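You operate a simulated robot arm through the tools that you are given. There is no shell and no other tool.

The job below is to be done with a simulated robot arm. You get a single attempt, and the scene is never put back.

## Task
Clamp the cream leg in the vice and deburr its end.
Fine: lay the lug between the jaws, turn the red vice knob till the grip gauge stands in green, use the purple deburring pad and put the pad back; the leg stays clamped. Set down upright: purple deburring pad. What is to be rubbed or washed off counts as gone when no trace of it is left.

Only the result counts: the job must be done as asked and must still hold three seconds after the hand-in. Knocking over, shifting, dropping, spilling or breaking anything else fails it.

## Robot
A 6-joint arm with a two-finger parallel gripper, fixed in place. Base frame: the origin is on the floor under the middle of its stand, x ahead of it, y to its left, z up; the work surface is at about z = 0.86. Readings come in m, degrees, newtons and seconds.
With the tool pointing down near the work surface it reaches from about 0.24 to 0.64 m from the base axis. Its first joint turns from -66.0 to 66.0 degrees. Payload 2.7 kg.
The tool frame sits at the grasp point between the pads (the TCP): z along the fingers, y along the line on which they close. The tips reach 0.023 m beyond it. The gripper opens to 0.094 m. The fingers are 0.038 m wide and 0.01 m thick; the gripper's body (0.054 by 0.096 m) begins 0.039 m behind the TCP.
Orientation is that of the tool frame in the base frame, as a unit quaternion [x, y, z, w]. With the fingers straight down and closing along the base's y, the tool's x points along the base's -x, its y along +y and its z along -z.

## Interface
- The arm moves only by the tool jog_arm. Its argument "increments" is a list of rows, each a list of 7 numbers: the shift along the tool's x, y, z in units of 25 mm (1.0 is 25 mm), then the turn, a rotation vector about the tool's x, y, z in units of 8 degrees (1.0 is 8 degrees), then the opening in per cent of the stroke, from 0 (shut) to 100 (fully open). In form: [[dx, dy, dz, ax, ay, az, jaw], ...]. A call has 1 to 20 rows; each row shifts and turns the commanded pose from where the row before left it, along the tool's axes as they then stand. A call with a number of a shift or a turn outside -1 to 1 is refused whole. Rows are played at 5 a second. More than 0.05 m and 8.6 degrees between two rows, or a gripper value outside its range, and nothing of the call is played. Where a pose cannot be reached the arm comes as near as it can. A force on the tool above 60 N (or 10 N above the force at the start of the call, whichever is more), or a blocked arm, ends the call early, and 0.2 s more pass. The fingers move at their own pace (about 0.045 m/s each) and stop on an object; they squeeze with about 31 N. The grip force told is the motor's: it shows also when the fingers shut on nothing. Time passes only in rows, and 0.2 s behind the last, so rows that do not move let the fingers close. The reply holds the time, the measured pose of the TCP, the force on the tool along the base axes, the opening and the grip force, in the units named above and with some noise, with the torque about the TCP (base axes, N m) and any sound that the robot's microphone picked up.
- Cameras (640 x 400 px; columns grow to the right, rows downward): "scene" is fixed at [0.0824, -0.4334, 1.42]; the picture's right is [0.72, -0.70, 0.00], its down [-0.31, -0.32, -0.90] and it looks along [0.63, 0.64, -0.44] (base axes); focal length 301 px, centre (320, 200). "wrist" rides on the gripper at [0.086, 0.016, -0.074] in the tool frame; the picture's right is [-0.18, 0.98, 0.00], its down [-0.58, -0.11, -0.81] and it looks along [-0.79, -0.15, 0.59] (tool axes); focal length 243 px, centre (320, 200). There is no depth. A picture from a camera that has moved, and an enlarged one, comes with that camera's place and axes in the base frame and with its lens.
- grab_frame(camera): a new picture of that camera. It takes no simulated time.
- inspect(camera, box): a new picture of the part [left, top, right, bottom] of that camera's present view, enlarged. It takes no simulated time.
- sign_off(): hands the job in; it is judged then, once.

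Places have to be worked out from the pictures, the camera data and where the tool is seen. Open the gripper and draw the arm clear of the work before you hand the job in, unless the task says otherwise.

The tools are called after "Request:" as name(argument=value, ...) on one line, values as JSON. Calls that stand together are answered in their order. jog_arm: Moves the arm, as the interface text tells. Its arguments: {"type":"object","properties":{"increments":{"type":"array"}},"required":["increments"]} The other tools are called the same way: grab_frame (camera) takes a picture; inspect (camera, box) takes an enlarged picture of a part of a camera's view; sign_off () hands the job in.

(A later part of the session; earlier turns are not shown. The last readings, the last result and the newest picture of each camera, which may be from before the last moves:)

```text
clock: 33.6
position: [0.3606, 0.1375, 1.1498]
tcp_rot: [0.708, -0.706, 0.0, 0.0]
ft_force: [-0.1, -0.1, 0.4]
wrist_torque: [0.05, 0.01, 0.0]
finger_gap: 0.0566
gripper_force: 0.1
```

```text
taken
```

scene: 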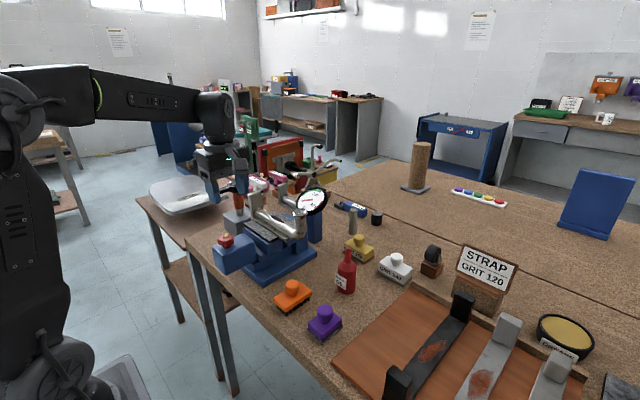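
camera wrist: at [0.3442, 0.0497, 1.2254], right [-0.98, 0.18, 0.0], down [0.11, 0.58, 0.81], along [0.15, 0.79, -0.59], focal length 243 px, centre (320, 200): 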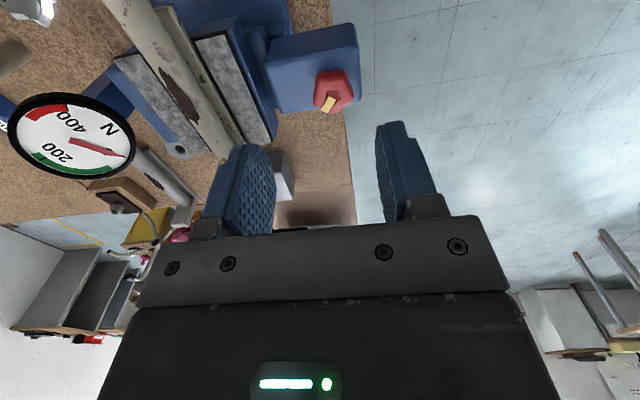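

Request:
inspect(camera="wrist", box=[250, 20, 410, 130])

Request:
inspect(camera="scene", box=[205, 180, 335, 290])

Request:
inspect(camera="wrist", box=[90, 0, 290, 180])

```text
3.64 times, centred on (330, 75) of wrist
camera zoom: at [0.3442, 0.0497, 1.2254], right [-0.98, 0.18, 0.0], down [0.11, 0.58, 0.81], along [0.15, 0.79, -0.59], focal length 882 px, centre (284, 654)
```

zoom: 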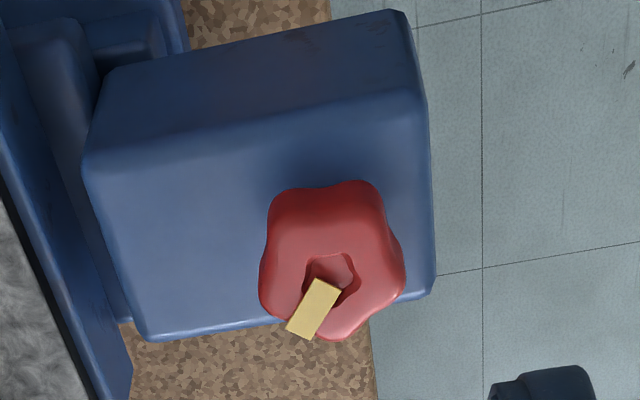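

```text
3.64 times, centred on (270, 235) of scene
camera zoom: at [0.0823, -0.4334, 1.42], right [0.72, -0.7, 0.0], down [-0.31, -0.32, -0.9], along [0.63, 0.64, -0.44], focal length 1094 px, centre (502, 73)
```

zoom: 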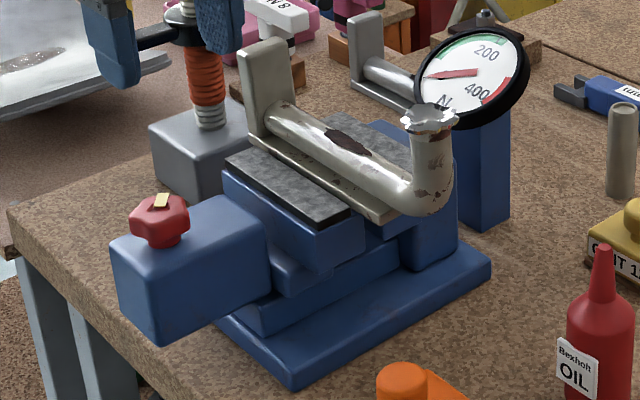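

```text
2.22 times, centred on (190, 90) of wrist
camera zoom: at [0.3442, 0.0497, 1.2254], right [-0.98, 0.18, 0.0], down [0.11, 0.58, 0.81], along [0.15, 0.79, -0.59], focal length 539 px, centre (609, 444)
```

zoom: 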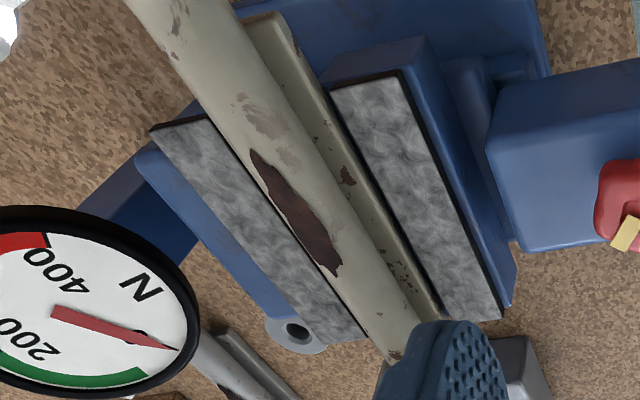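

The leg lies well between the pads and the knob's axis is near (0.355, 0.180) with its top at z≈1.0. I open wider and go down over the knob to just above it.

Request:
jog_arm(increments=[[-0.4, 0.05, 0, 0, 0, 0, 75], [-0.6, 0.06, 0.5, 0, 0, 0, 75], [-0.7, 0.1, 0.8, 0, 0, 0, 75], [0, 0, 0.9, 0, 0, 0, 75], [0, 0, 0.9, 0, 0, 0, 75], [0, 0, 0.9, 0, 0, 0, 75], [0, 0, 0.7, 0, 0, 0, 75], [0, 0, 0, 0, 0, 0, 75]])

Request:
grab_frame(camera="wrist")

Request:
inspect(camera="scene", box=[185, 180, 315, 290])

```text
clock: 35.4
position: [0.3548, 0.1797, 1.0326]
tcp_rot: [0.708, -0.706, 0.0, 0.0]
ft_force: [-0.6, -0.3, -0.4]
wrist_torque: [-0.01, -0.01, -0.02]
finger_gap: 0.071
gripper_force: 0.0
```

```text
taken
camera wrist: at [0.3388, 0.0928, 1.1078], right [-0.98, 0.18, 0.0], down [0.11, 0.58, 0.81], along [0.15, 0.79, -0.59], focal length 243 px, centre (320, 200)
```

wrist: 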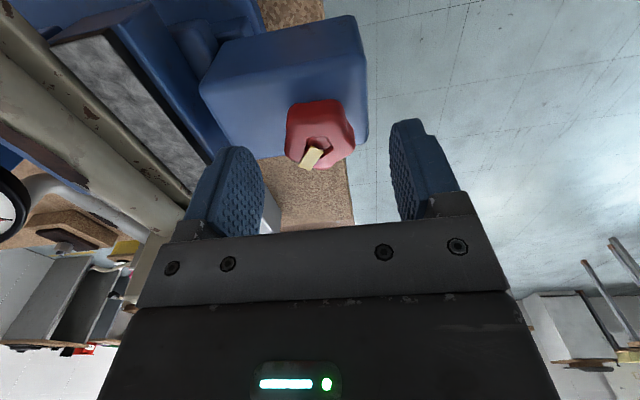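

```text
3.64 times, centred on (250, 235) of scene
camera zoom: at [0.0824, -0.4334, 1.42], right [0.72, -0.7, 0.0], down [-0.31, -0.32, -0.9], along [0.63, 0.64, -0.44], focal length 1094 px, centre (574, 73)
```

zoom: 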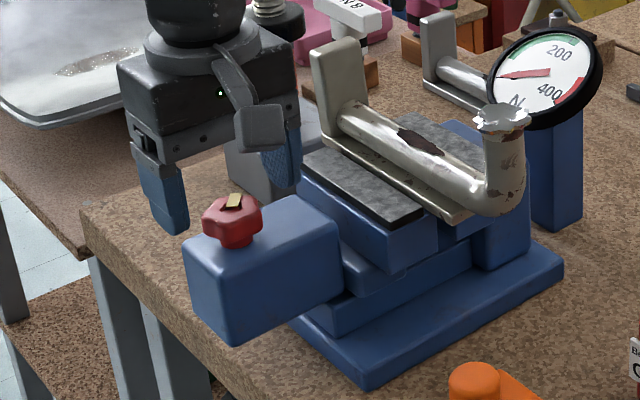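

Refined triangulation puts the knob at about (0.354, 0.176) with its top at z≈1.013 and the box top at z≈0.985. I lower to TCP z≈1.012 so the tips sit just above the box, then close on the knob.

Request:
jog_arm(increments=[[0.16, 0.03, 0.3, 0, 0, 0, 75], [0, 0, 0.3, 0, 0, 0, 75], [0, 0, 0.22, 0, 0, 0, 75], [0, 0, 0, 0, 0, 0, 75]])

Request:
grab_frame(camera="wrist")

Request:
inspect(camera="scene", box=[185, 180, 315, 290])

```text
clock: 36.4
position: [0.3553, 0.1762, 1.0109]
tcp_rot: [0.708, -0.706, 0.001, 0.0]
ft_force: [0.3, 0.9, 0.9]
wrist_torque: [-0.03, 0.05, 0.0]
finger_gap: 0.0704
gripper_force: 0.2
```

```text
taken
camera wrist: at [0.3386, 0.0885, 1.0869], right [-0.98, 0.18, 0.0], down [0.11, 0.58, 0.81], along [0.15, 0.79, -0.59], focal length 243 px, centre (320, 200)
```

wrist: 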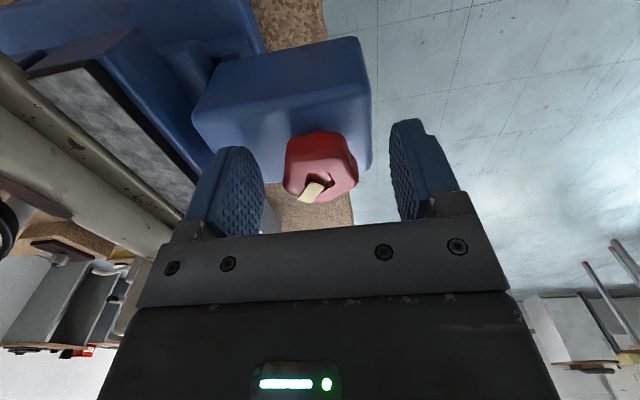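

```text
3.64 times, centred on (250, 235) of scene
camera zoom: at [0.0824, -0.4334, 1.42], right [0.72, -0.7, 0.0], down [-0.31, -0.32, -0.9], along [0.63, 0.64, -0.44], focal length 1094 px, centre (574, 73)
```

zoom: 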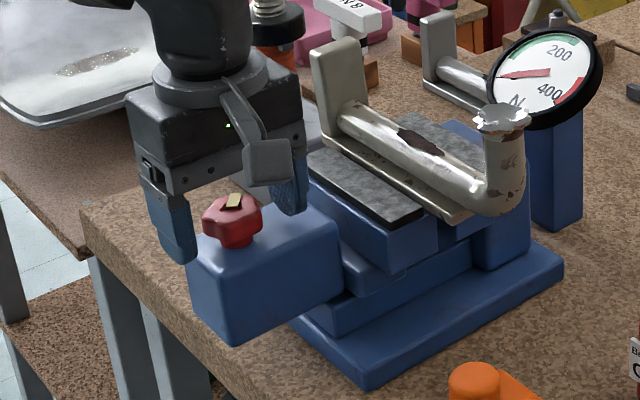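

Before gripping I want the knob's y more precisely. I go up, turn the tool to the default yaw, and look at the knob with the camera facing +x.

Request:
jog_arm(increments=[[0, 0, -0.8, 0, 0, 0, 75], [0, 0, -0.9, 0, 0, 0, 75], [0, 0, -0.9, 0, 0, 0, 75], [0, 0, -0.9, 0, 0, 0, 75], [0, 0, -0.9, 0, 0, 0, 75], [0, 0, -0.9, 0, 0, 0.5, 75], [0, 0, 0, 0, 0, 0.9, 75], [0, 0, 0, 0, 0, 0.9, 75], [0, 0, 0, 0, 0, 0.9, 75], [0, 0, 0, 0, 0, 0.9, 75], [0, 0, 0, 0, 0, 0.9, 75], [0, 0, 0, 0, 0, 0.9, 75], [0, 0, 0, 0, 0, 0.9, 75], [0, 0, 0, 0, 0, 0.9, 75], [0, 0, 0, 0, 0, 0.9, 75], [0, 0, 0, 0, 0, 0.9, 75], [0, 0, 0, 0, 0, 0.9, 75], [0, 0, 0, 0, 0, 0.85, 75], [0, 0, 0, 0, 0, 0, 75]])

Request:
grab_frame(camera="wrist")

Request:
inspect(camera="wrist", box=[240, 0, 400, 120])

```text
clock: 40.4
position: [0.3535, 0.1764, 1.1451]
tcp_rot: [0.0, 1.0, 0.0, -0.001]
ft_force: [-0.9, 0.0, 0.8]
wrist_torque: [0.0, -0.01, -0.03]
finger_gap: 0.0705
gripper_force: 0.1
```

```text
taken
camera wrist: at [0.2676, 0.1914, 1.2206], right [0.18, 0.98, 0.0], down [0.58, -0.11, 0.81], along [0.79, -0.15, -0.59], focal length 243 px, centre (320, 200)
```

wrist: 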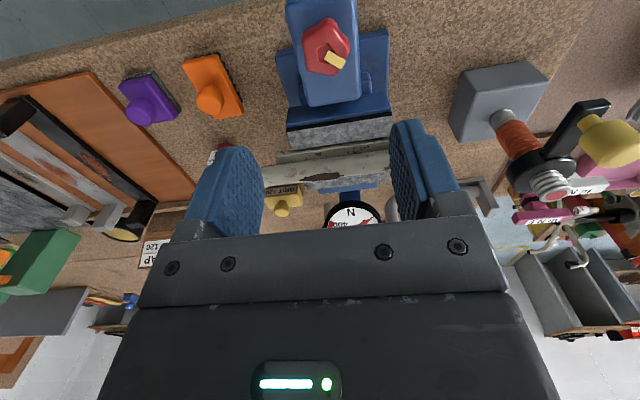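

```text
3.33 times, centred on (320, 60) of wrist
camera zoom: at [0.2676, 0.1914, 1.2206], right [0.18, 0.98, 0.0], down [0.58, -0.11, 0.81], along [0.79, -0.15, -0.59], focal length 809 px, centre (320, 667)
```

zoom: 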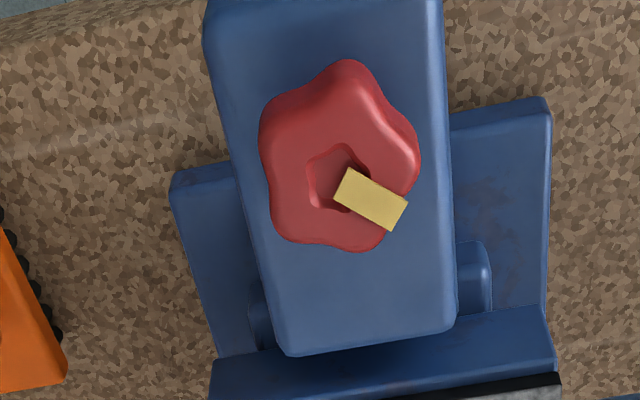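

The knob centre is clearly at (0.354, 0.1795), with five lobes. I rotate to yaw +83° so one finger meets a lobe and the other straddles a valley, then descend around it.

Request:
jog_arm(increments=[[-0.02, 0.13, 0, 0, 0, -0.475, 75], [0, 0, 0, 0, 0, -0.9, 75], [0, 0, 0, 0, 0, -0.9, 75], [0, 0, 0, 0, 0, -0.9, 75], [0, 0, 0, 0, 0, -0.9, 75], [0, 0, 0, 0, 0, -0.9, 75], [0, 0, 0, 0, 0, -0.9, 75], [0, 0, 0, 0, 0, -0.9, 75], [0, 0, 0, 0, 0, -0.9, 75], [0, 0, 0, 0, 0, -0.9, 75], [0, 0, 0, 0, 0, -0.9, 75], [0, 0, 0, 0, 0, -0.9, 75], [0, 0, 0.8, 0, 0, 0, 75], [0, 0, 0.9, 0, 0, 0, 75], [0, 0, 0.9, 0, 0, 0, 75], [0, 0, 0.9, 0, 0, 0, 75], [0, 0, 0.8, 0, 0, 0, 75], [0, 0, 0.6, 0, 0, 0, 75], [0, 0, 0.4, 0, 0, 0, 75], [0, 0, 0, 0, 0, 0, 75]])

Request:
grab_frame(camera="wrist")

Request:
inspect(camera="scene", box=[185, 180, 315, 290])

```text
clock: 44.6
position: [0.3562, 0.1791, 1.0122]
tcp_rot: [-0.663, 0.749, 0.0, 0.001]
ft_force: [0.3, 0.0, -0.2]
wrist_torque: [-0.02, 0.0, -0.02]
finger_gap: 0.0705
gripper_force: 0.1
```

```text
taken
camera wrist: at [0.3293, 0.0938, 1.088], right [-0.95, 0.3, 0.0], down [0.18, 0.56, 0.81], along [0.24, 0.77, -0.59], focal length 243 px, centre (320, 200)
```

wrist: 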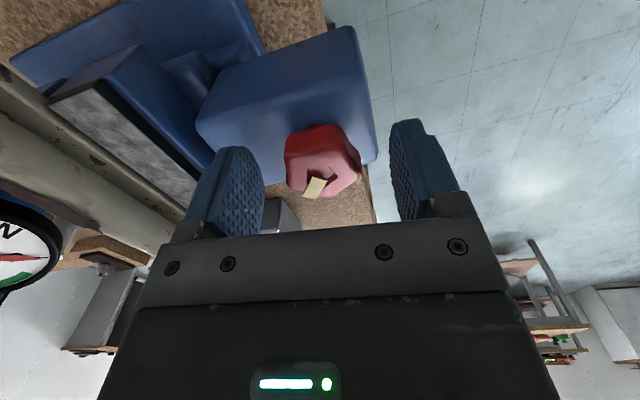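

```text
3.64 times, centred on (250, 235) of scene
camera zoom: at [0.0824, -0.4334, 1.42], right [0.72, -0.7, 0.0], down [-0.31, -0.32, -0.9], along [0.63, 0.64, -0.44], focal length 1094 px, centre (574, 73)
```

zoom: 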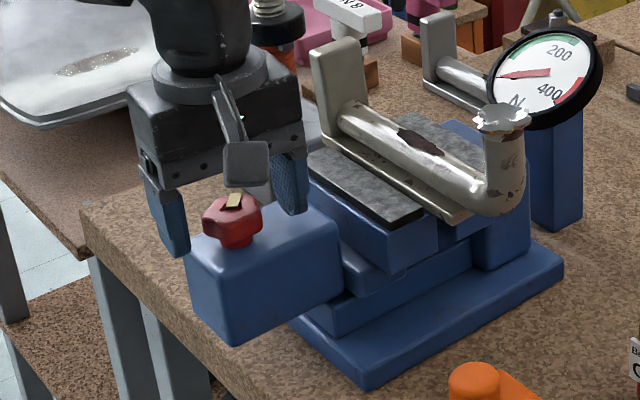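

The fingers straddle the knob with tips just above the box. I close on it.

Request:
jog_arm(increments=[[0, 0, 0, 0, 0, 0, 0], [0, 0, 0, 0, 0, 0, 0], [0, 0, 0, 0, 0, 0, 0], [0, 0, 0, 0, 0, 0, 0], [0, 0, 0, 0, 0, 0, 0]])

Request:
grab_frame(camera="wrist")

```text
clock: 45.8
position: [0.3561, 0.1796, 1.0117]
tcp_rot: [-0.663, 0.749, 0.0, 0.0]
ft_force: [-2.1, 0.5, 0.8]
wrist_torque: [-0.01, 0.0, 0.01]
finger_gap: 0.0379
gripper_force: 44.7
```

```text
taken
camera wrist: at [0.3292, 0.0938, 1.0883], right [-0.95, 0.3, 0.0], down [0.18, 0.56, 0.81], along [0.24, 0.77, -0.59], focal length 243 px, centre (320, 200)
```

wrist: 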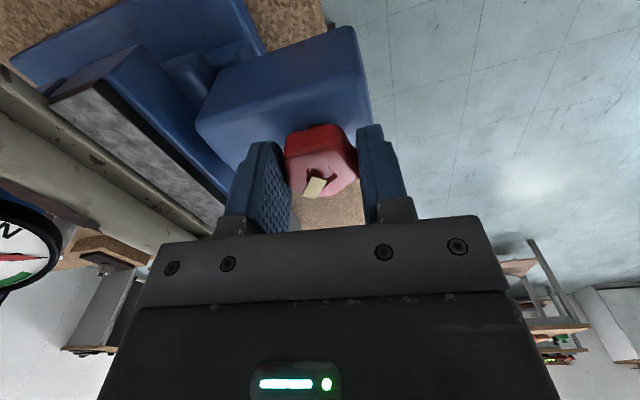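

The knob is held (gap 37.9 mm, little side force). I turn it clockwise by about 36° and watch the torque and gauge.

Request:
jog_arm(increments=[[0, 0, 0, 0, 0, 0.5, 0], [0, 0, 0, 0, 0, 0.8, 0], [0, 0, 0, 0, 0, 0.8, 0], [0, 0, 0, 0, 0, 0.8, 0], [0, 0, 0, 0, 0, 0.8, 0], [0, 0, 0, 0, 0, 0.8, 0], [0, 0, 0, 0, 0, 0, 0]])

Request:
inspect(camera="scene", box=[205, 170, 345, 290])

Request:
grab_frame(camera="wrist")

```text
clock: 47.4
position: [0.3561, 0.1781, 1.0118]
tcp_rot: [-0.399, 0.917, -0.001, 0.002]
ft_force: [3.5, -5.1, 23.1]
wrist_torque: [-0.86, 0.97, 0.01]
finger_gap: 0.0376
gripper_force: 45.3
```

```text
3.33 times, centred on (275, 230) of scene
camera zoom: at [0.0822, -0.4337, 1.4199], right [0.72, -0.7, 0.0], down [-0.31, -0.31, -0.9], along [0.63, 0.64, -0.44], focal length 1003 px, centre (470, 100)
```

zoom: 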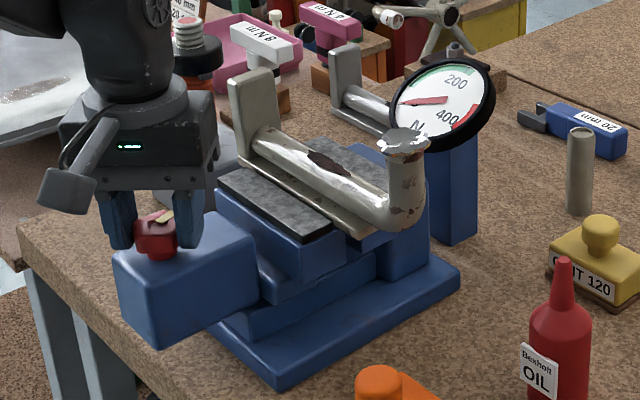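

```text
taken
camera wrist: at [0.2851, 0.1258, 1.088], right [-0.59, 0.81, 0.0], down [0.47, 0.35, 0.81], along [0.65, 0.48, -0.59], focal length 243 px, centre (320, 200)
```

wrist: 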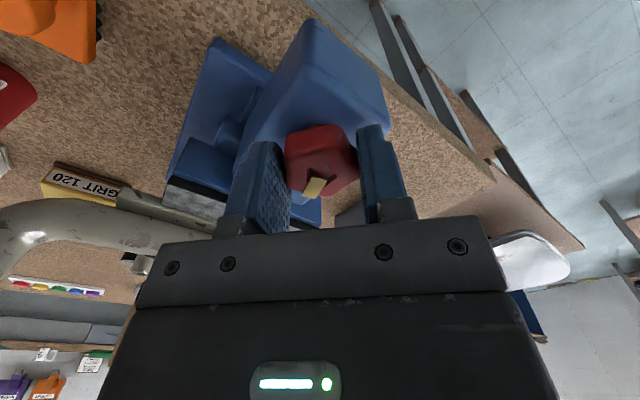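

The knob turned with the fingers and the gauge is still at 0. There is an odd 23 N upward force, so I check the jaw's movement at high zoom.

Request:
inspect(camera="scene", box=[235, 200, 315, 260])

Request:
inspect(camera="wrist", box=[200, 60, 440, 230])

Request:
inspect(camera="scene", box=[195, 200, 265, 270])

```text
6.67 times, centred on (275, 230) of scene
camera zoom: at [0.0822, -0.4337, 1.4199], right [0.72, -0.7, 0.0], down [-0.31, -0.31, -0.9], along [0.63, 0.64, -0.44], focal length 2005 px, centre (620, 0)
```

zoom: 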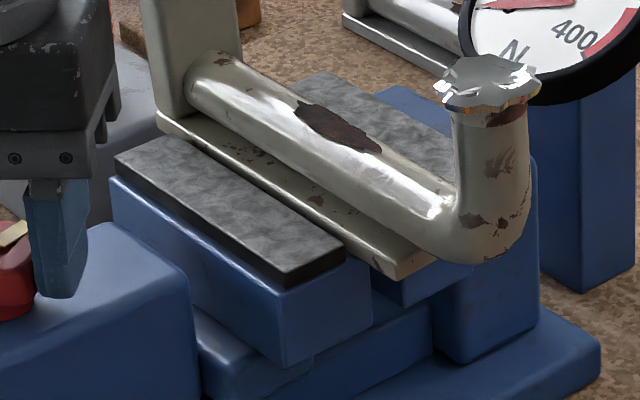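

```text
2.35 times, centred on (320, 145) of wrist
camera zoom: at [0.2851, 0.1258, 1.088], right [-0.59, 0.81, 0.0], down [0.47, 0.35, 0.81], along [0.65, 0.48, -0.59], focal length 571 px, centre (320, 329)
```

zoom: 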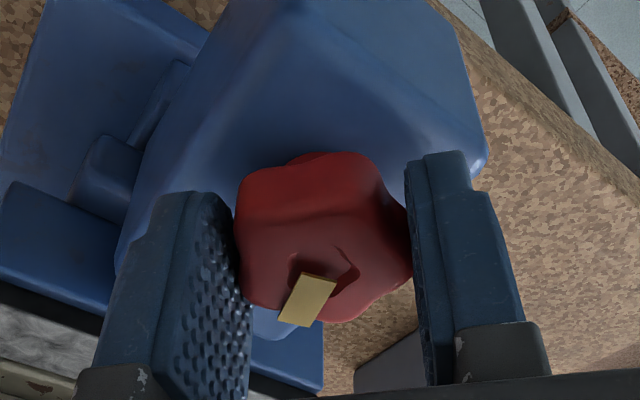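

```text
5.71 times, centred on (230, 235) of scene
camera zoom: at [0.0822, -0.4337, 1.4199], right [0.72, -0.7, 0.0], down [-0.31, -0.31, -0.9], along [0.63, 0.64, -0.44], focal length 1719 px, centre (834, 0)
```

zoom: 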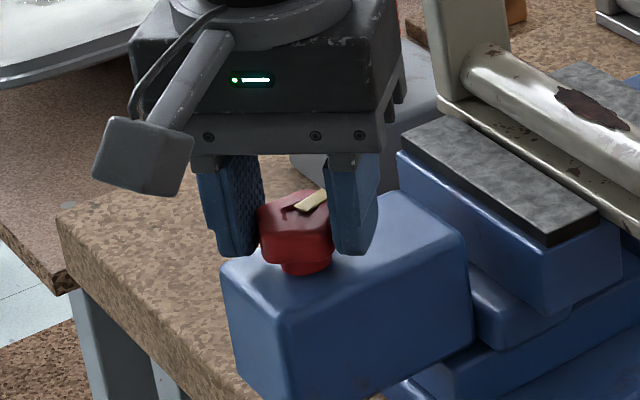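

The jaw moved about 1 mm toward the leg, so clockwise closes it. I release to relieve the stress, raise 4 mm and re-grip before continuing.

Request:
jog_arm(increments=[[0, 0, 0, 0, 0, 0, 60], [0, 0, 0, 0, 0, 0, 60], [0, 0, 0, 0, 0, 0, 60]])

Request:
grab_frame(camera="wrist")

```text
clock: 48.2
position: [0.3549, 0.1778, 1.0121]
tcp_rot: [-0.4, 0.917, 0.0, 0.0]
ft_force: [-0.2, -0.2, -0.3]
wrist_torque: [-0.05, 0.02, -0.01]
finger_gap: 0.0565
gripper_force: 0.1
```

```text
taken
camera wrist: at [0.2847, 0.126, 1.0873], right [-0.59, 0.8, 0.0], down [0.48, 0.35, 0.81], along [0.65, 0.48, -0.59], focal length 243 px, centre (320, 200)
```

wrist: 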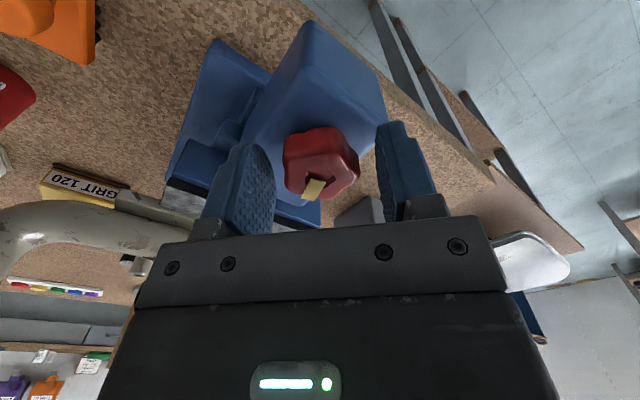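

Request:
inspect(camera="wrist", box=[240, 100, 400, 220])

```text
3.33 times, centred on (320, 160) of wrist
camera zoom: at [0.2847, 0.126, 1.0873], right [-0.59, 0.8, 0.0], down [0.48, 0.35, 0.81], along [0.65, 0.48, -0.59], focal length 809 px, centre (320, 333)
```

zoom: 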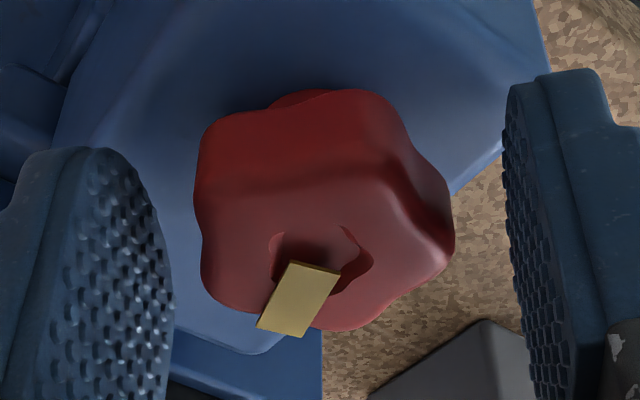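

Forces vanish when open, and the knob is well centred in the fingers. I raise 4 mm, re-grip and turn another 40°.

Request:
jog_arm(increments=[[0, 0, -0.16, 0, 0, 0, 60], [0, 0, 0, 0, 0, 0, 0], [0, 0, 0, 0, 0, 0, 0], [0, 0, 0, 0, 0, 0, 0], [0, 0, 0, 0, 0, 0, 0], [0, 0, 0, 0, 0, 0.5, 0], [0, 0, 0, 0, 0, 0.75, 0], [0, 0, 0, 0, 0, 0.75, 0], [0, 0, 0, 0, 0, 0, 0]])

```text
clock: 50.2
position: [0.3551, 0.1796, 1.0158]
tcp_rot: [-0.267, 0.964, 0.0, 0.002]
ft_force: [7.8, -4.5, 3.3]
wrist_torque: [-0.22, 0.41, -0.04]
finger_gap: 0.0379
gripper_force: 45.4
```

Request:
jog_arm(increments=[[0, 0, 0, 0, 0, 0.75, 0], [0, 0, 0, 0, 0, 0.75, 0], [0, 0, 0, 0, 0, 0.75, 0], [0, 0, 0, 0, 0, 0.75, 0], [0, 0, 0, 0, 0, 0, 0]])

Request:
inspect(camera="scene", box=[235, 200, 315, 260])

Request:
inspect(camera="wrist", box=[240, 100, 400, 220])

```text
clock: 51.4
position: [0.3552, 0.1796, 1.0158]
tcp_rot: [-0.061, 0.998, 0.001, 0.002]
ft_force: [18.0, 2.5, -0.1]
wrist_torque: [-0.29, -0.89, 0.01]
finger_gap: 0.0379
gripper_force: 45.4
```

```text
6.67 times, centred on (275, 230) of scene
camera zoom: at [0.0828, -0.4333, 1.42], right [0.72, -0.7, 0.0], down [-0.31, -0.32, -0.9], along [0.63, 0.64, -0.44], focal length 2005 px, centre (620, 0)
```

zoom: 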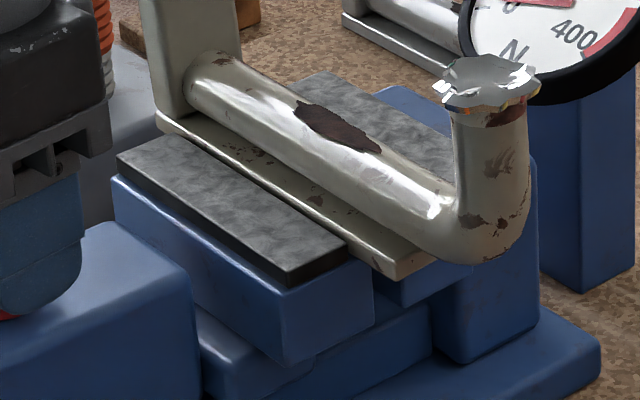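

```text
3.33 times, centred on (320, 160) of wrist
camera zoom: at [0.2682, 0.1844, 1.0916], right [0.06, 1.0, 0.0], down [0.59, -0.04, 0.81], along [0.81, -0.05, -0.59], focal length 809 px, centre (320, 333)
```

zoom: 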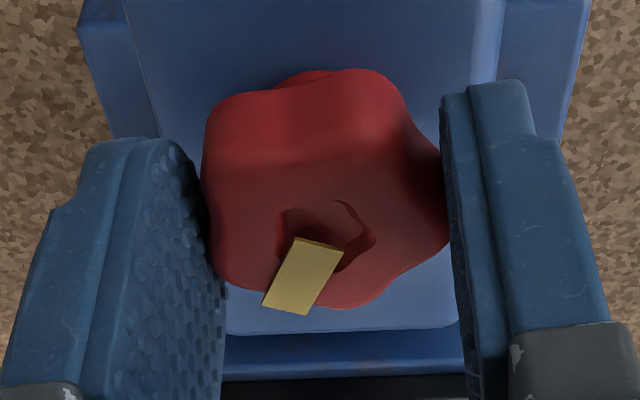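

The jaw has advanced about 2 mm in total. I release to relieve the side force, re-grip and continue clockwise.

Request:
jog_arm(increments=[[0, 0, 0, 0, 0, 0, 55], [0, 0, 0, 0, 0, 0, 55], [0, 0, 0, 0, 0, 0, 0], [0, 0, 0, 0, 0, 0, 0], [0, 0, 0, 0, 0, 0, 0]])

```text
clock: 52.6
position: [0.3553, 0.1802, 1.0151]
tcp_rot: [-0.063, 0.998, 0.001, -0.001]
ft_force: [-4.1, 5.0, -2.2]
wrist_torque: [-0.22, 0.38, -0.01]
finger_gap: 0.0379
gripper_force: 44.7
```

Request:
jog_arm(increments=[[0, 0, 0, 0, 0, 0.5, 0], [0, 0, 0, 0, 0, 0.75, 0], [0, 0, 0, 0, 0, 0.75, 0], [0, 0, 0, 0, 0, 0.75, 0], [0, 0, 0, 0, 0, 0.75, 0], [0, 0, 0, 0, 0, 0.75, 0], [0, 0, 0, 0, 0, 0, 0]])

Request:
inspect(camera="scene", box=[235, 180, 335, 260])

```text
clock: 54.2
position: [0.3562, 0.182, 1.0153]
tcp_rot: [0.233, 0.972, 0.003, 0.001]
ft_force: [7.2, 34.6, -16.7]
wrist_torque: [-0.04, 0.13, 0.12]
finger_gap: 0.0379
gripper_force: 44.9
```

```text
5.00 times, centred on (285, 220) of scene
camera zoom: at [0.0828, -0.4323, 1.4203], right [0.72, -0.7, 0.0], down [-0.31, -0.32, -0.9], along [0.63, 0.64, -0.44], focal length 1504 px, centre (495, 100)
```

zoom: 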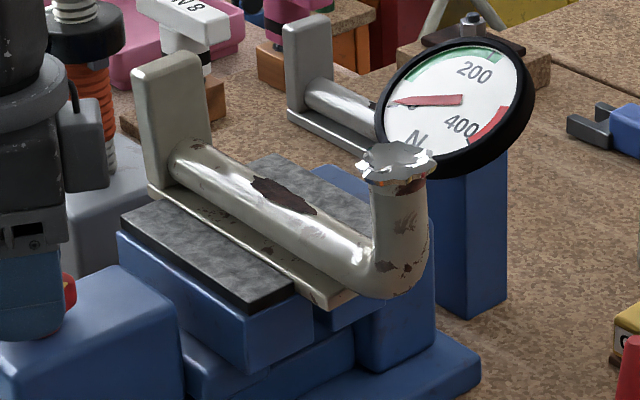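

The side force acts along the closing axis. With a lobe on one finger and a valley on the other, the grip centre lies about 2 mm off the knob axis. I correct the TCP by about 2.5 mm along tool y and keep turning with compensation.

Request:
jog_arm(increments=[[0, 0.05, 0, 0, 0, 0, 0], [0, 0.05, 0, 0, 0, 0, 0], [0, 0, 0, 0, 0, 0, 0]])

```text
clock: 55.0
position: [0.3554, 0.1811, 1.0151]
tcp_rot: [0.234, 0.972, 0.0, 0.0]
ft_force: [-2.1, 21.1, -13.7]
wrist_torque: [0.55, -0.66, 0.07]
finger_gap: 0.0375
gripper_force: 45.4
```

Request:
jog_arm(increments=[[0, 0, 0, 0, 0, 0, 55], [0, 0, 0, 0, 0, 0, 55], [0, 0, 0, 0, 0, 0, 55]])

Request:
inspect(camera="wrist", box=[240, 100, 400, 220])

Request:
inspect(camera="scene", box=[185, 180, 335, 280])

```text
clock: 55.8
position: [0.3572, 0.1813, 1.0163]
tcp_rot: [0.234, 0.972, 0.0, 0.0]
ft_force: [0.2, 0.8, -0.8]
wrist_torque: [0.02, 0.0, 0.0]
finger_gap: 0.0515
gripper_force: 0.2
```

```text
3.33 times, centred on (320, 160) of wrist
camera zoom: at [0.2867, 0.234, 1.0917], right [0.61, 0.79, 0.0], down [0.47, -0.36, 0.81], along [0.64, -0.49, -0.59], focal length 809 px, centre (320, 333)
```

zoom: 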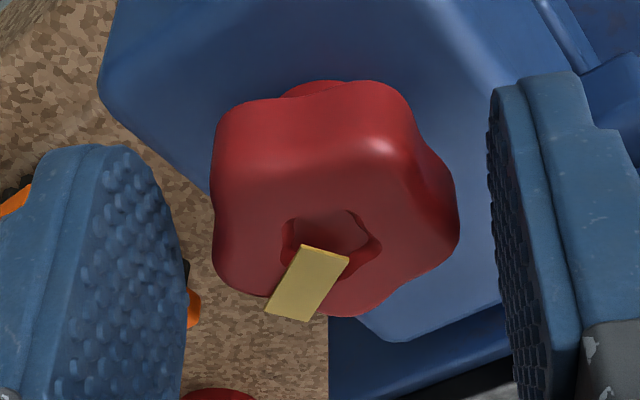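

```text
4.00 times, centred on (260, 230) of scene
camera zoom: at [0.0823, -0.4334, 1.42], right [0.72, -0.7, 0.0], down [-0.31, -0.32, -0.9], along [0.63, 0.64, -0.44], focal length 1203 px, centre (560, 80)
```

zoom: 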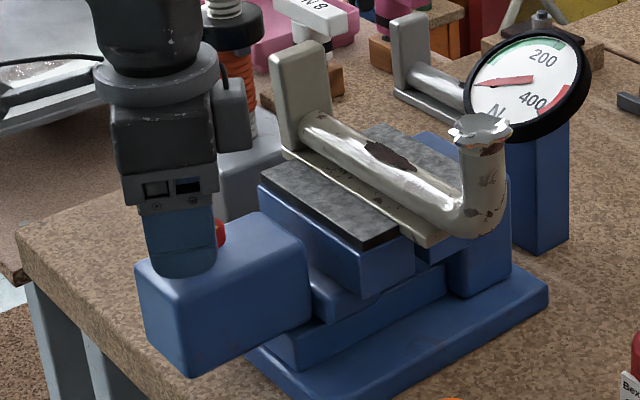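

The knob is centred between the fingers. I close again and turn further clockwise.

Request:
jog_arm(increments=[[0, 0, 0, 0, 0, 0, 0], [0, 0, 0, 0, 0, 0, 0], [0, 0, 0, 0, 0, 0, 0], [-0.01, 0, 0, 0, 0, 0.5, 0], [-0.01, 0, 0, 0, 0, 0.75, 0], [-0.01, 0, 0, 0, 0, 0.75, 0], [-0.01, 0, 0, 0, 0, 0.75, 0], [-0.01, 0, 0, 0, 0, 0.75, 0], [0, 0, 0, 0, 0, 0, 0]])

Request:
inspect(camera="scene", box=[235, 180, 335, 260])

```text
clock: 57.8
position: [0.3585, 0.1832, 1.0159]
tcp_rot: [0.461, 0.887, 0.003, 0.001]
ft_force: [11.4, 33.8, -4.0]
wrist_torque: [-0.52, -0.1, 0.12]
finger_gap: 0.0378
gripper_force: 45.2
```

```text
5.00 times, centred on (285, 220) of scene
camera zoom: at [0.0827, -0.4324, 1.4203], right [0.72, -0.7, 0.0], down [-0.31, -0.32, -0.9], along [0.63, 0.64, -0.44], focal length 1504 px, centre (495, 100)
```

zoom: 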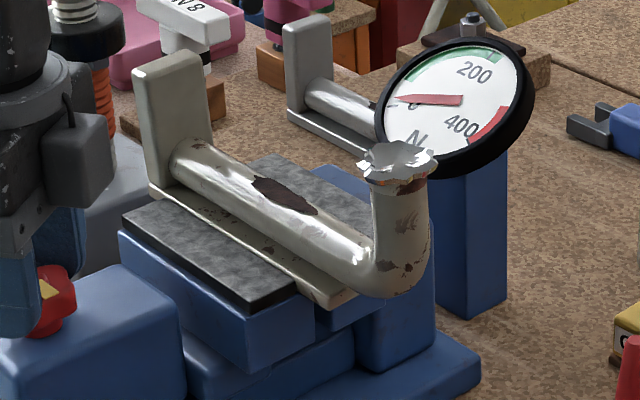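

About 138° turned so far and the near pad has moved roughly 4–5 mm. I open, re-centre, and swing the open fingers back to yaw +89° for the next stroke.

Request:
jog_arm(increments=[[0, 0, 0, 0, 0, 0, 70], [0, 0, 0, 0, 0, 0, 70], [0, -0.1, 0, 0, 0, -1, 70], [0, 0, 0, 0, 0, -1, 70], [0, 0, 0, 0, 0, -1, 70], [0, 0, 0, 0, 0, -1, 70], [0, 0, 0, 0, 0, -1, 70], [0, 0, 0, 0, 0, -1, 70], [0, 0, 0, 0, 0, -1, 70], [0, 0, 0, 0, 0, -1, 70], [0, 0, 0, 0, 0, -1, 70], [0, 0, 0, 0, 0, -1, 70], [0, 0, 0, 0, 0, -1, 70], [0, 0, 0, 0, 0, -1, 70], [0, 0, 0, 0, 0, -1, 70], [0, 0, 0, 0, 0, -1, 70], [0, 0, 0, 0, 0, -1, 70], [0, 0, 0, 0, 0, -1, 70], [0, 0, 0, 0, 0, -1, 70], [0, 0, 0, 0, 0, -1, 70]])

Request:
inspect(camera="wrist", box=[200, 60, 440, 230])

Request:
inspect(camera="scene", box=[185, 180, 335, 280])

```text
clock: 62.0
position: [0.355, 0.1794, 1.0165]
tcp_rot: [-0.702, 0.712, 0.0, 0.0]
ft_force: [-0.2, -0.2, -0.7]
wrist_torque: [0.0, 0.01, -0.02]
finger_gap: 0.066
gripper_force: 0.2
```

```text
2.35 times, centred on (320, 145) of wrist
camera zoom: at [0.3375, 0.092, 1.0922], right [-0.98, 0.2, 0.0], down [0.12, 0.58, 0.81], along [0.16, 0.79, -0.59], focal length 571 px, centre (320, 329)
```

zoom: 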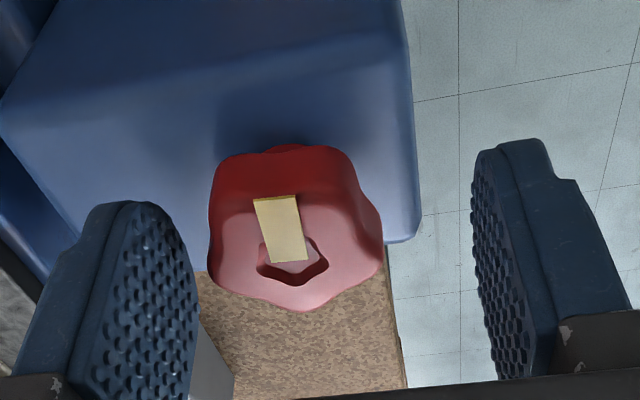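

```text
4.00 times, centred on (260, 230) of scene
camera zoom: at [0.0824, -0.4334, 1.42], right [0.72, -0.7, 0.0], down [-0.31, -0.32, -0.9], along [0.63, 0.64, -0.44], focal length 1203 px, centre (560, 80)
```

zoom: 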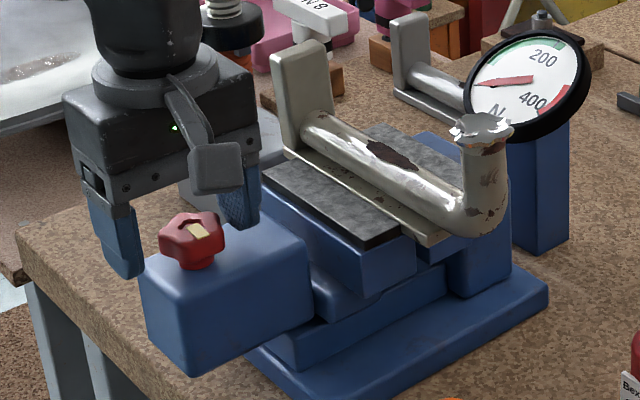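

The knob now sits about 5 mm further in +x, so the knob box travels with the moving jaw at about 13 mm per turn. I re-centre to x≈0.3575 and close for the next stroke.

Request:
jog_arm(increments=[[0, -0.1, 0, 0, 0, 0, 70], [0, 0, 0, 0, 0, 0, 0], [0, 0, 0, 0, 0, 0, 0], [0, 0, 0, 0, 0, 0, 0], [0, 0, 0, 0, 0, 0, 0]])

Request:
inspect(camera="wrist", box=[200, 60, 440, 230])

```text
clock: 63.2
position: [0.3612, 0.1794, 1.017]
tcp_rot: [-0.701, 0.713, -0.002, 0.003]
ft_force: [40.1, -2.8, -12.9]
wrist_torque: [-0.15, 0.03, -0.05]
finger_gap: 0.0381
gripper_force: 45.3
```

```text
2.35 times, centred on (320, 145) of wrist
camera zoom: at [0.3421, 0.0919, 1.0922], right [-0.98, 0.2, -0.01], down [0.11, 0.58, 0.81], along [0.17, 0.79, -0.59], focal length 571 px, centre (320, 329)
```

zoom: 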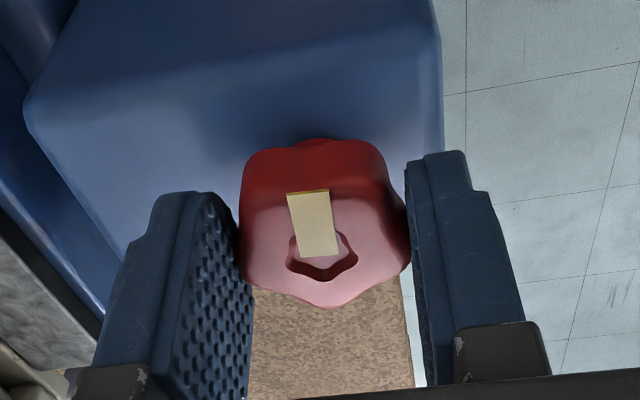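

The knob pushed the tool 3.7 mm in +x, so its axis is now near x=0.363. I follow it to relieve the force and then turn 60° clockwise with drift compensation.

Request:
jog_arm(increments=[[0, -0.075, 0, 0, 0, 0, 0], [0, -0.07, 0, 0, 0, 0, 0], [-0.009, -0.009, 0, 0, 0, 0.75, 0], [-0.01, -0.009, 0, 0, 0, 0.75, 0], [-0.011, -0.008, 0, 0, 0, 0.75, 0], [-0.012, -0.008, 0, 0, 0, 0.75, 0], [-0.0125, -0.008, 0, 0, 0, 0.75, 0], [-0.013, -0.007, 0, 0, 0, 0.75, 0], [0, 0, 0, 0, 0, 0, 0]])

Request:
inspect(camera="scene", box=[235, 180, 335, 260])

```text
clock: 65.2
position: [0.3632, 0.1802, 1.0165]
tcp_rot: [-0.445, 0.895, 0.0, 0.0]
ft_force: [0.3, -19.3, 24.4]
wrist_torque: [0.19, 0.07, -0.03]
finger_gap: 0.0379
gripper_force: 45.2
```

```text
5.00 times, centred on (285, 220) of scene
camera zoom: at [0.0821, -0.4341, 1.4198], right [0.72, -0.7, 0.0], down [-0.31, -0.31, -0.9], along [0.63, 0.64, -0.44], focal length 1504 px, centre (495, 100)
```

zoom: 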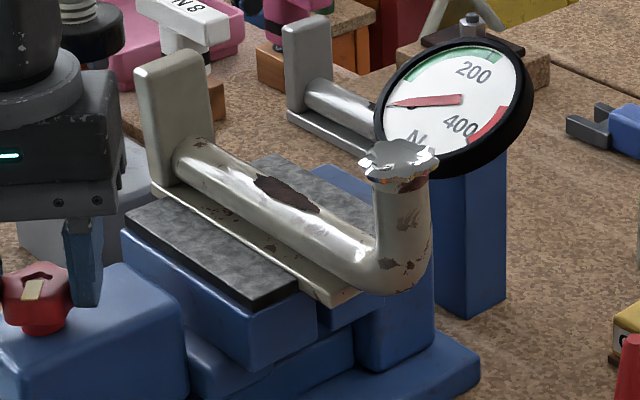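

Forces are moderate; the pad is approaching the strip. I continue turning.

Request:
jog_arm(increments=[[-0.014, -0.007, 0, 0, 0, 0.75, 0], [-0.015, -0.006, 0, 0, 0, 0.75, 0], [-0.015, -0.005, 0, 0, 0, 0.75, 0], [-0.016, -0.005, 0, 0, 0, 0.75, 0], [-0.016, -0.004, 0, 0, 0, 0.75, 0], [-0.017, -0.003, 0, 0, 0, 0.75, 0], [0, 0, 0, 0, 0, 0, 0]])

Request:
inspect(camera="scene", box=[235, 180, 335, 260])

```text
clock: 66.8
position: [0.3649, 0.1799, 1.0166]
tcp_rot: [-0.147, 0.989, 0.0, -0.002]
ft_force: [-17.0, -22.2, 27.2]
wrist_torque: [-0.14, -0.22, 0.0]
finger_gap: 0.0381
gripper_force: 45.0
```

```text
5.00 times, centred on (285, 220) of scene
camera zoom: at [0.0815, -0.4342, 1.4198], right [0.72, -0.7, 0.0], down [-0.31, -0.31, -0.9], along [0.63, 0.64, -0.44], focal length 1504 px, centre (495, 100)
```

zoom: 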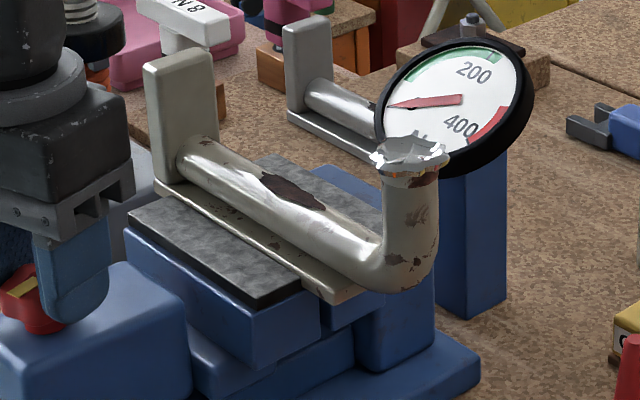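

The pad is now pushing the leg toward the far pad. I release and re-grip to relieve stress, then check the forces.

Request:
jog_arm(increments=[[0, 0, 0, 0, 0, 0, 60], [0, 0, 0, 0, 0, 0, 60], [0, 0, 0, 0, 0, 0, 60]])

Request:
inspect(camera="wrist", box=[200, 60, 440, 230])

Request:
inspect(camera="scene", box=[235, 180, 335, 260])

```text
clock: 67.6
position: [0.3648, 0.1819, 1.0163]
tcp_rot: [-0.149, 0.989, 0.001, -0.001]
ft_force: [-0.1, -0.1, -0.4]
wrist_torque: [-0.04, 0.0, 0.03]
finger_gap: 0.0563
gripper_force: 0.0
```

```text
2.35 times, centred on (320, 145) of wrist
camera zoom: at [0.2778, 0.1702, 1.0918], right [-0.11, 0.99, 0.0], down [0.59, 0.07, 0.81], along [0.8, 0.09, -0.59], focal length 571 px, centre (320, 329)
```

zoom: 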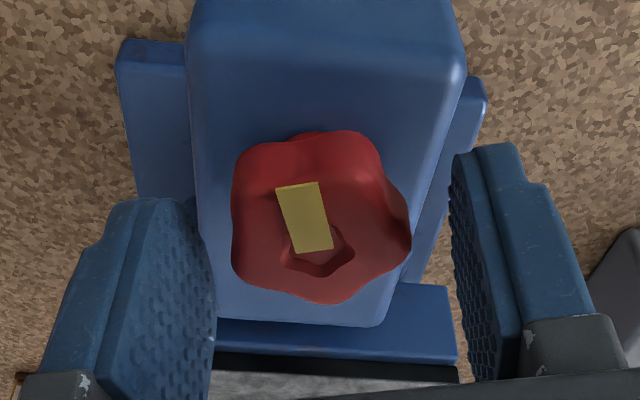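

```text
5.00 times, centred on (285, 220) of scene
camera zoom: at [0.0824, -0.4334, 1.42], right [0.72, -0.7, 0.0], down [-0.31, -0.32, -0.9], along [0.63, 0.64, -0.44], focal length 1504 px, centre (495, 100)
```

zoom: 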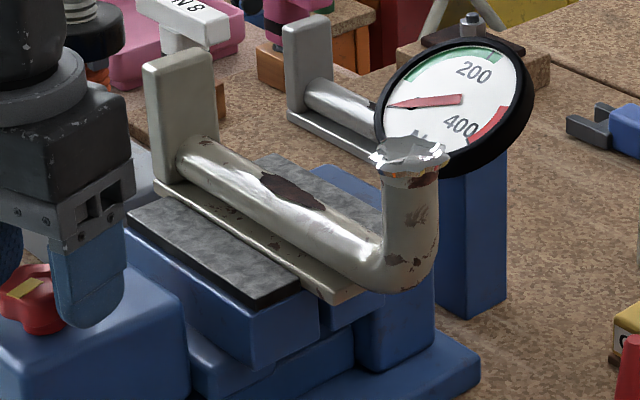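

Request:
jog_arm(increments=[[0, -0.07, 0, 0, 0, 0, 60], [0, 0, 0, 0, 0, 0, 0], [0, 0, 0, 0, 0, 0, 0], [0, 0, 0, 0, 0, 0, 0], [-0.017, -0.002, 0, 0, 0, 0.75, 0], [-0.017, -0.001, 0, 0, 0, 0.75, 0], [-0.017, 0, 0, 0, 0, 0.75, 0], [-0.017, 0.001, 0, 0, 0, 0.75, 0], [-0.017, 0.002, 0, 0, 0, 0.75, 0], [-0.017, 0.002, 0, 0, 0, 0.75, 0], [0, 0, 0, 0, 0, 0, 0]])

Request:
inspect(camera="scene", box=[235, 180, 335, 260])

```text
clock: 70.0
position: [0.3675, 0.1799, 1.016]
tcp_rot: [0.166, 0.986, 0.0, -0.001]
ft_force: [-14.2, 9.1, 1.6]
wrist_torque: [0.46, 0.07, -0.02]
finger_gap: 0.0379
gripper_force: 45.4
```

```text
5.00 times, centred on (285, 220) of scene
camera zoom: at [0.0819, -0.4332, 1.4201], right [0.72, -0.7, 0.0], down [-0.31, -0.32, -0.9], along [0.63, 0.64, -0.44], focal length 1504 px, centre (495, 100)
```

zoom: 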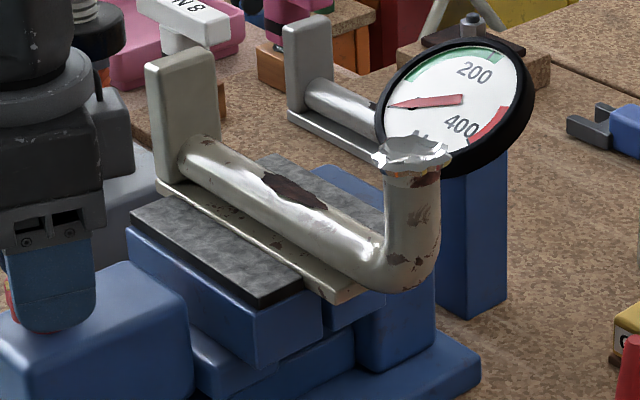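

Forces stay low and the jaw keeps pushing the leg. I continue another 54°.

Request:
jog_arm(increments=[[-0.016, 0.003, 0, 0, 0, 0.75, 0], [-0.016, 0.004, 0, 0, 0, 0.75, 0], [-0.0156, 0.005, 0, 0, 0, 0.75, 0], [-0.015, 0.0056, 0, 0, 0, 0.75, 0], [-0.0145, 0.006, 0, 0, 0, 0.75, 0], [-0.014, 0.007, 0, 0, 0, 0.75, 0], [0, 0, 0, 0, 0, 0, 0]])

Request:
inspect(camera="scene", box=[235, 180, 335, 260])

```text
clock: 71.6
position: [0.3685, 0.1784, 1.0153]
tcp_rot: [0.462, 0.887, -0.001, -0.002]
ft_force: [-29.1, 2.1, 5.0]
wrist_torque: [0.44, 0.12, 0.01]
finger_gap: 0.0382
gripper_force: 44.6
```

```text
5.00 times, centred on (285, 220) of scene
camera zoom: at [0.0814, -0.4334, 1.42], right [0.72, -0.7, 0.0], down [-0.31, -0.32, -0.9], along [0.63, 0.64, -0.44], focal length 1504 px, centre (495, 100)
```

zoom: 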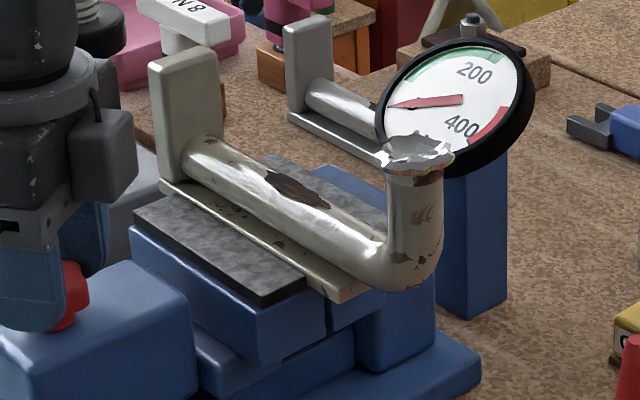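

My drift compensation is slightly too strong; the knob travels about 10 mm per turn. I open and swing back to yaw +89° for the next stroke, re-centring at about x=0.365.

Request:
jog_arm(increments=[[0, 0, 0, 0, 0, 0, 70], [0, 0, 0, 0, 0, 0, 70], [0.137, -0.197, 0, 0, 0, -1, 70], [0, 0, 0, 0, 0, -1, 70], [0, 0, 0, 0, 0, -1, 70], [0, 0, 0, 0, 0, -1, 70], [0, 0, 0, 0, 0, -1, 70], [0, 0, 0, 0, 0, -1, 70], [0, 0, 0, 0, 0, -1, 70], [0, 0, 0, 0, 0, -1, 70], [0, 0, 0, 0, 0, -1, 70], [0, 0, 0, 0, 0, -1, 70], [0, 0, 0, 0, 0, -1, 70], [0, 0, 0, 0, 0, -1, 70], [0, 0, 0, 0, 0, -1, 70], [0, 0, 0, 0, 0, -1, 70], [0, 0, 0, 0, 0, -1, 70], [0, 0, 0, 0, 0, -1, 70], [0, 0, 0, 0, 0, -1, 70], [0, 0, 0, 0, 0, -1, 70]])

Request:
inspect(camera="wrist", box=[0, 0, 440, 230])

Request:
inspect(camera="scene", box=[235, 180, 335, 260])

```text
clock: 75.8
position: [0.3637, 0.1792, 1.016]
tcp_rot: [-0.702, 0.712, -0.001, 0.001]
ft_force: [0.5, -0.2, -0.9]
wrist_torque: [0.06, -0.01, 0.04]
finger_gap: 0.0659
gripper_force: 0.0
```

```text
1.45 times, centred on (220, 115) of wrist
camera zoom: at [0.347, 0.0914, 1.0923], right [-0.98, 0.2, 0.0], down [0.12, 0.58, 0.81], along [0.16, 0.79, -0.59], focal length 353 px, centre (466, 324)
```

zoom: 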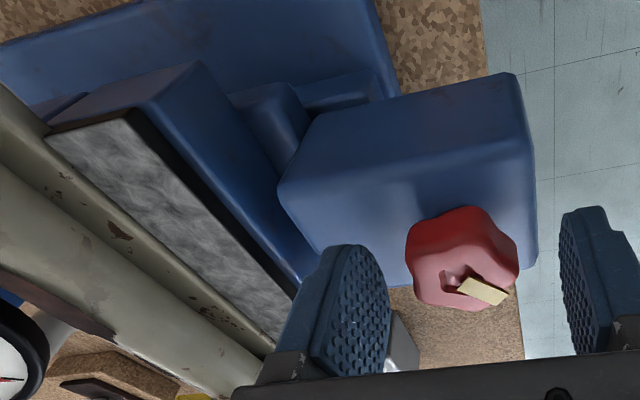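

```text
5.00 times, centred on (285, 220) of scene
camera zoom: at [0.0824, -0.4334, 1.42], right [0.72, -0.7, 0.0], down [-0.31, -0.32, -0.9], along [0.63, 0.64, -0.44], focal length 1504 px, centre (495, 100)
```

zoom: 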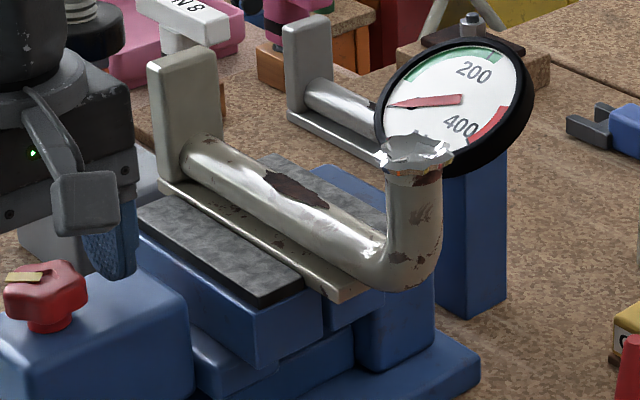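

Request:
jog_arm(increments=[[0, -0.04, 0, 0, 0, 0, 70], [0, 0, 0, 0, 0, 0, 0], [0, 0, 0, 0, 0, 0, 0], [0, 0, 0, 0, 0, 0, 0], [0, 0, 0, 0, 0, 0, 0]])

```text
clock: 77.0
position: [0.3651, 0.1787, 1.0165]
tcp_rot: [-0.702, 0.712, -0.001, 0.0]
ft_force: [11.5, -0.4, -4.5]
wrist_torque: [0.0, -0.09, -0.03]
finger_gap: 0.0374
gripper_force: 45.3
```

The grip is well centred (11 N). I turn 72° with the corrected drift compensation.

Request:
jog_arm(increments=[[0, -0.04, 0, 0, 0, 0, 0], [-0.009, -0.0067, 0, 0, 0, 0.75, 0], [-0.0096, -0.0066, 0, 0, 0, 0.75, 0], [-0.0102, -0.0064, 0, 0, 0, 0.75, 0], [-0.011, -0.0062, 0, 0, 0, 0.75, 0], [-0.0115, -0.006, 0, 0, 0, 0.75, 0], [-0.012, -0.0055, 0, 0, 0, 0.75, 0], [-0.0127, -0.005, 0, 0, 0, 0.75, 0], [-0.013, -0.0047, 0, 0, 0, 0.75, 0], [-0.0137, -0.004, 0, 0, 0, 0.75, 0], [0, 0, 0, 0, 0, 0, 0]])

Request:
inspect(camera="scene", box=[235, 180, 335, 260])

```text
clock: 79.4
position: [0.3695, 0.1802, 1.0159]
tcp_rot: [-0.3, 0.954, -0.001, 0.001]
ft_force: [2.1, -10.8, 12.3]
wrist_torque: [0.34, -1.02, -0.02]
finger_gap: 0.0364
gripper_force: 45.1
```

```text
5.00 times, centred on (285, 220) of scene
camera zoom: at [0.0822, -0.4338, 1.4199], right [0.72, -0.7, 0.0], down [-0.31, -0.31, -0.9], along [0.63, 0.64, -0.44], focal length 1504 px, centre (495, 100)
```

zoom: 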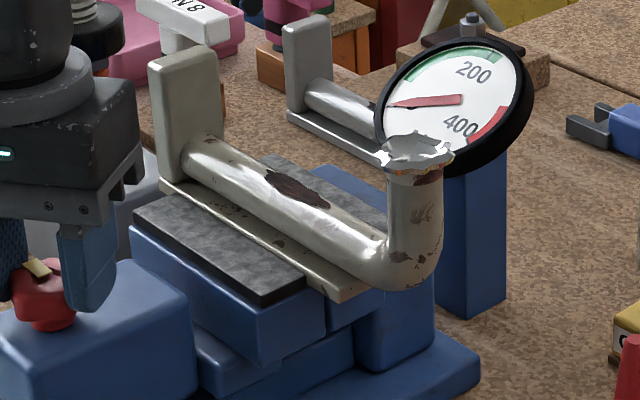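

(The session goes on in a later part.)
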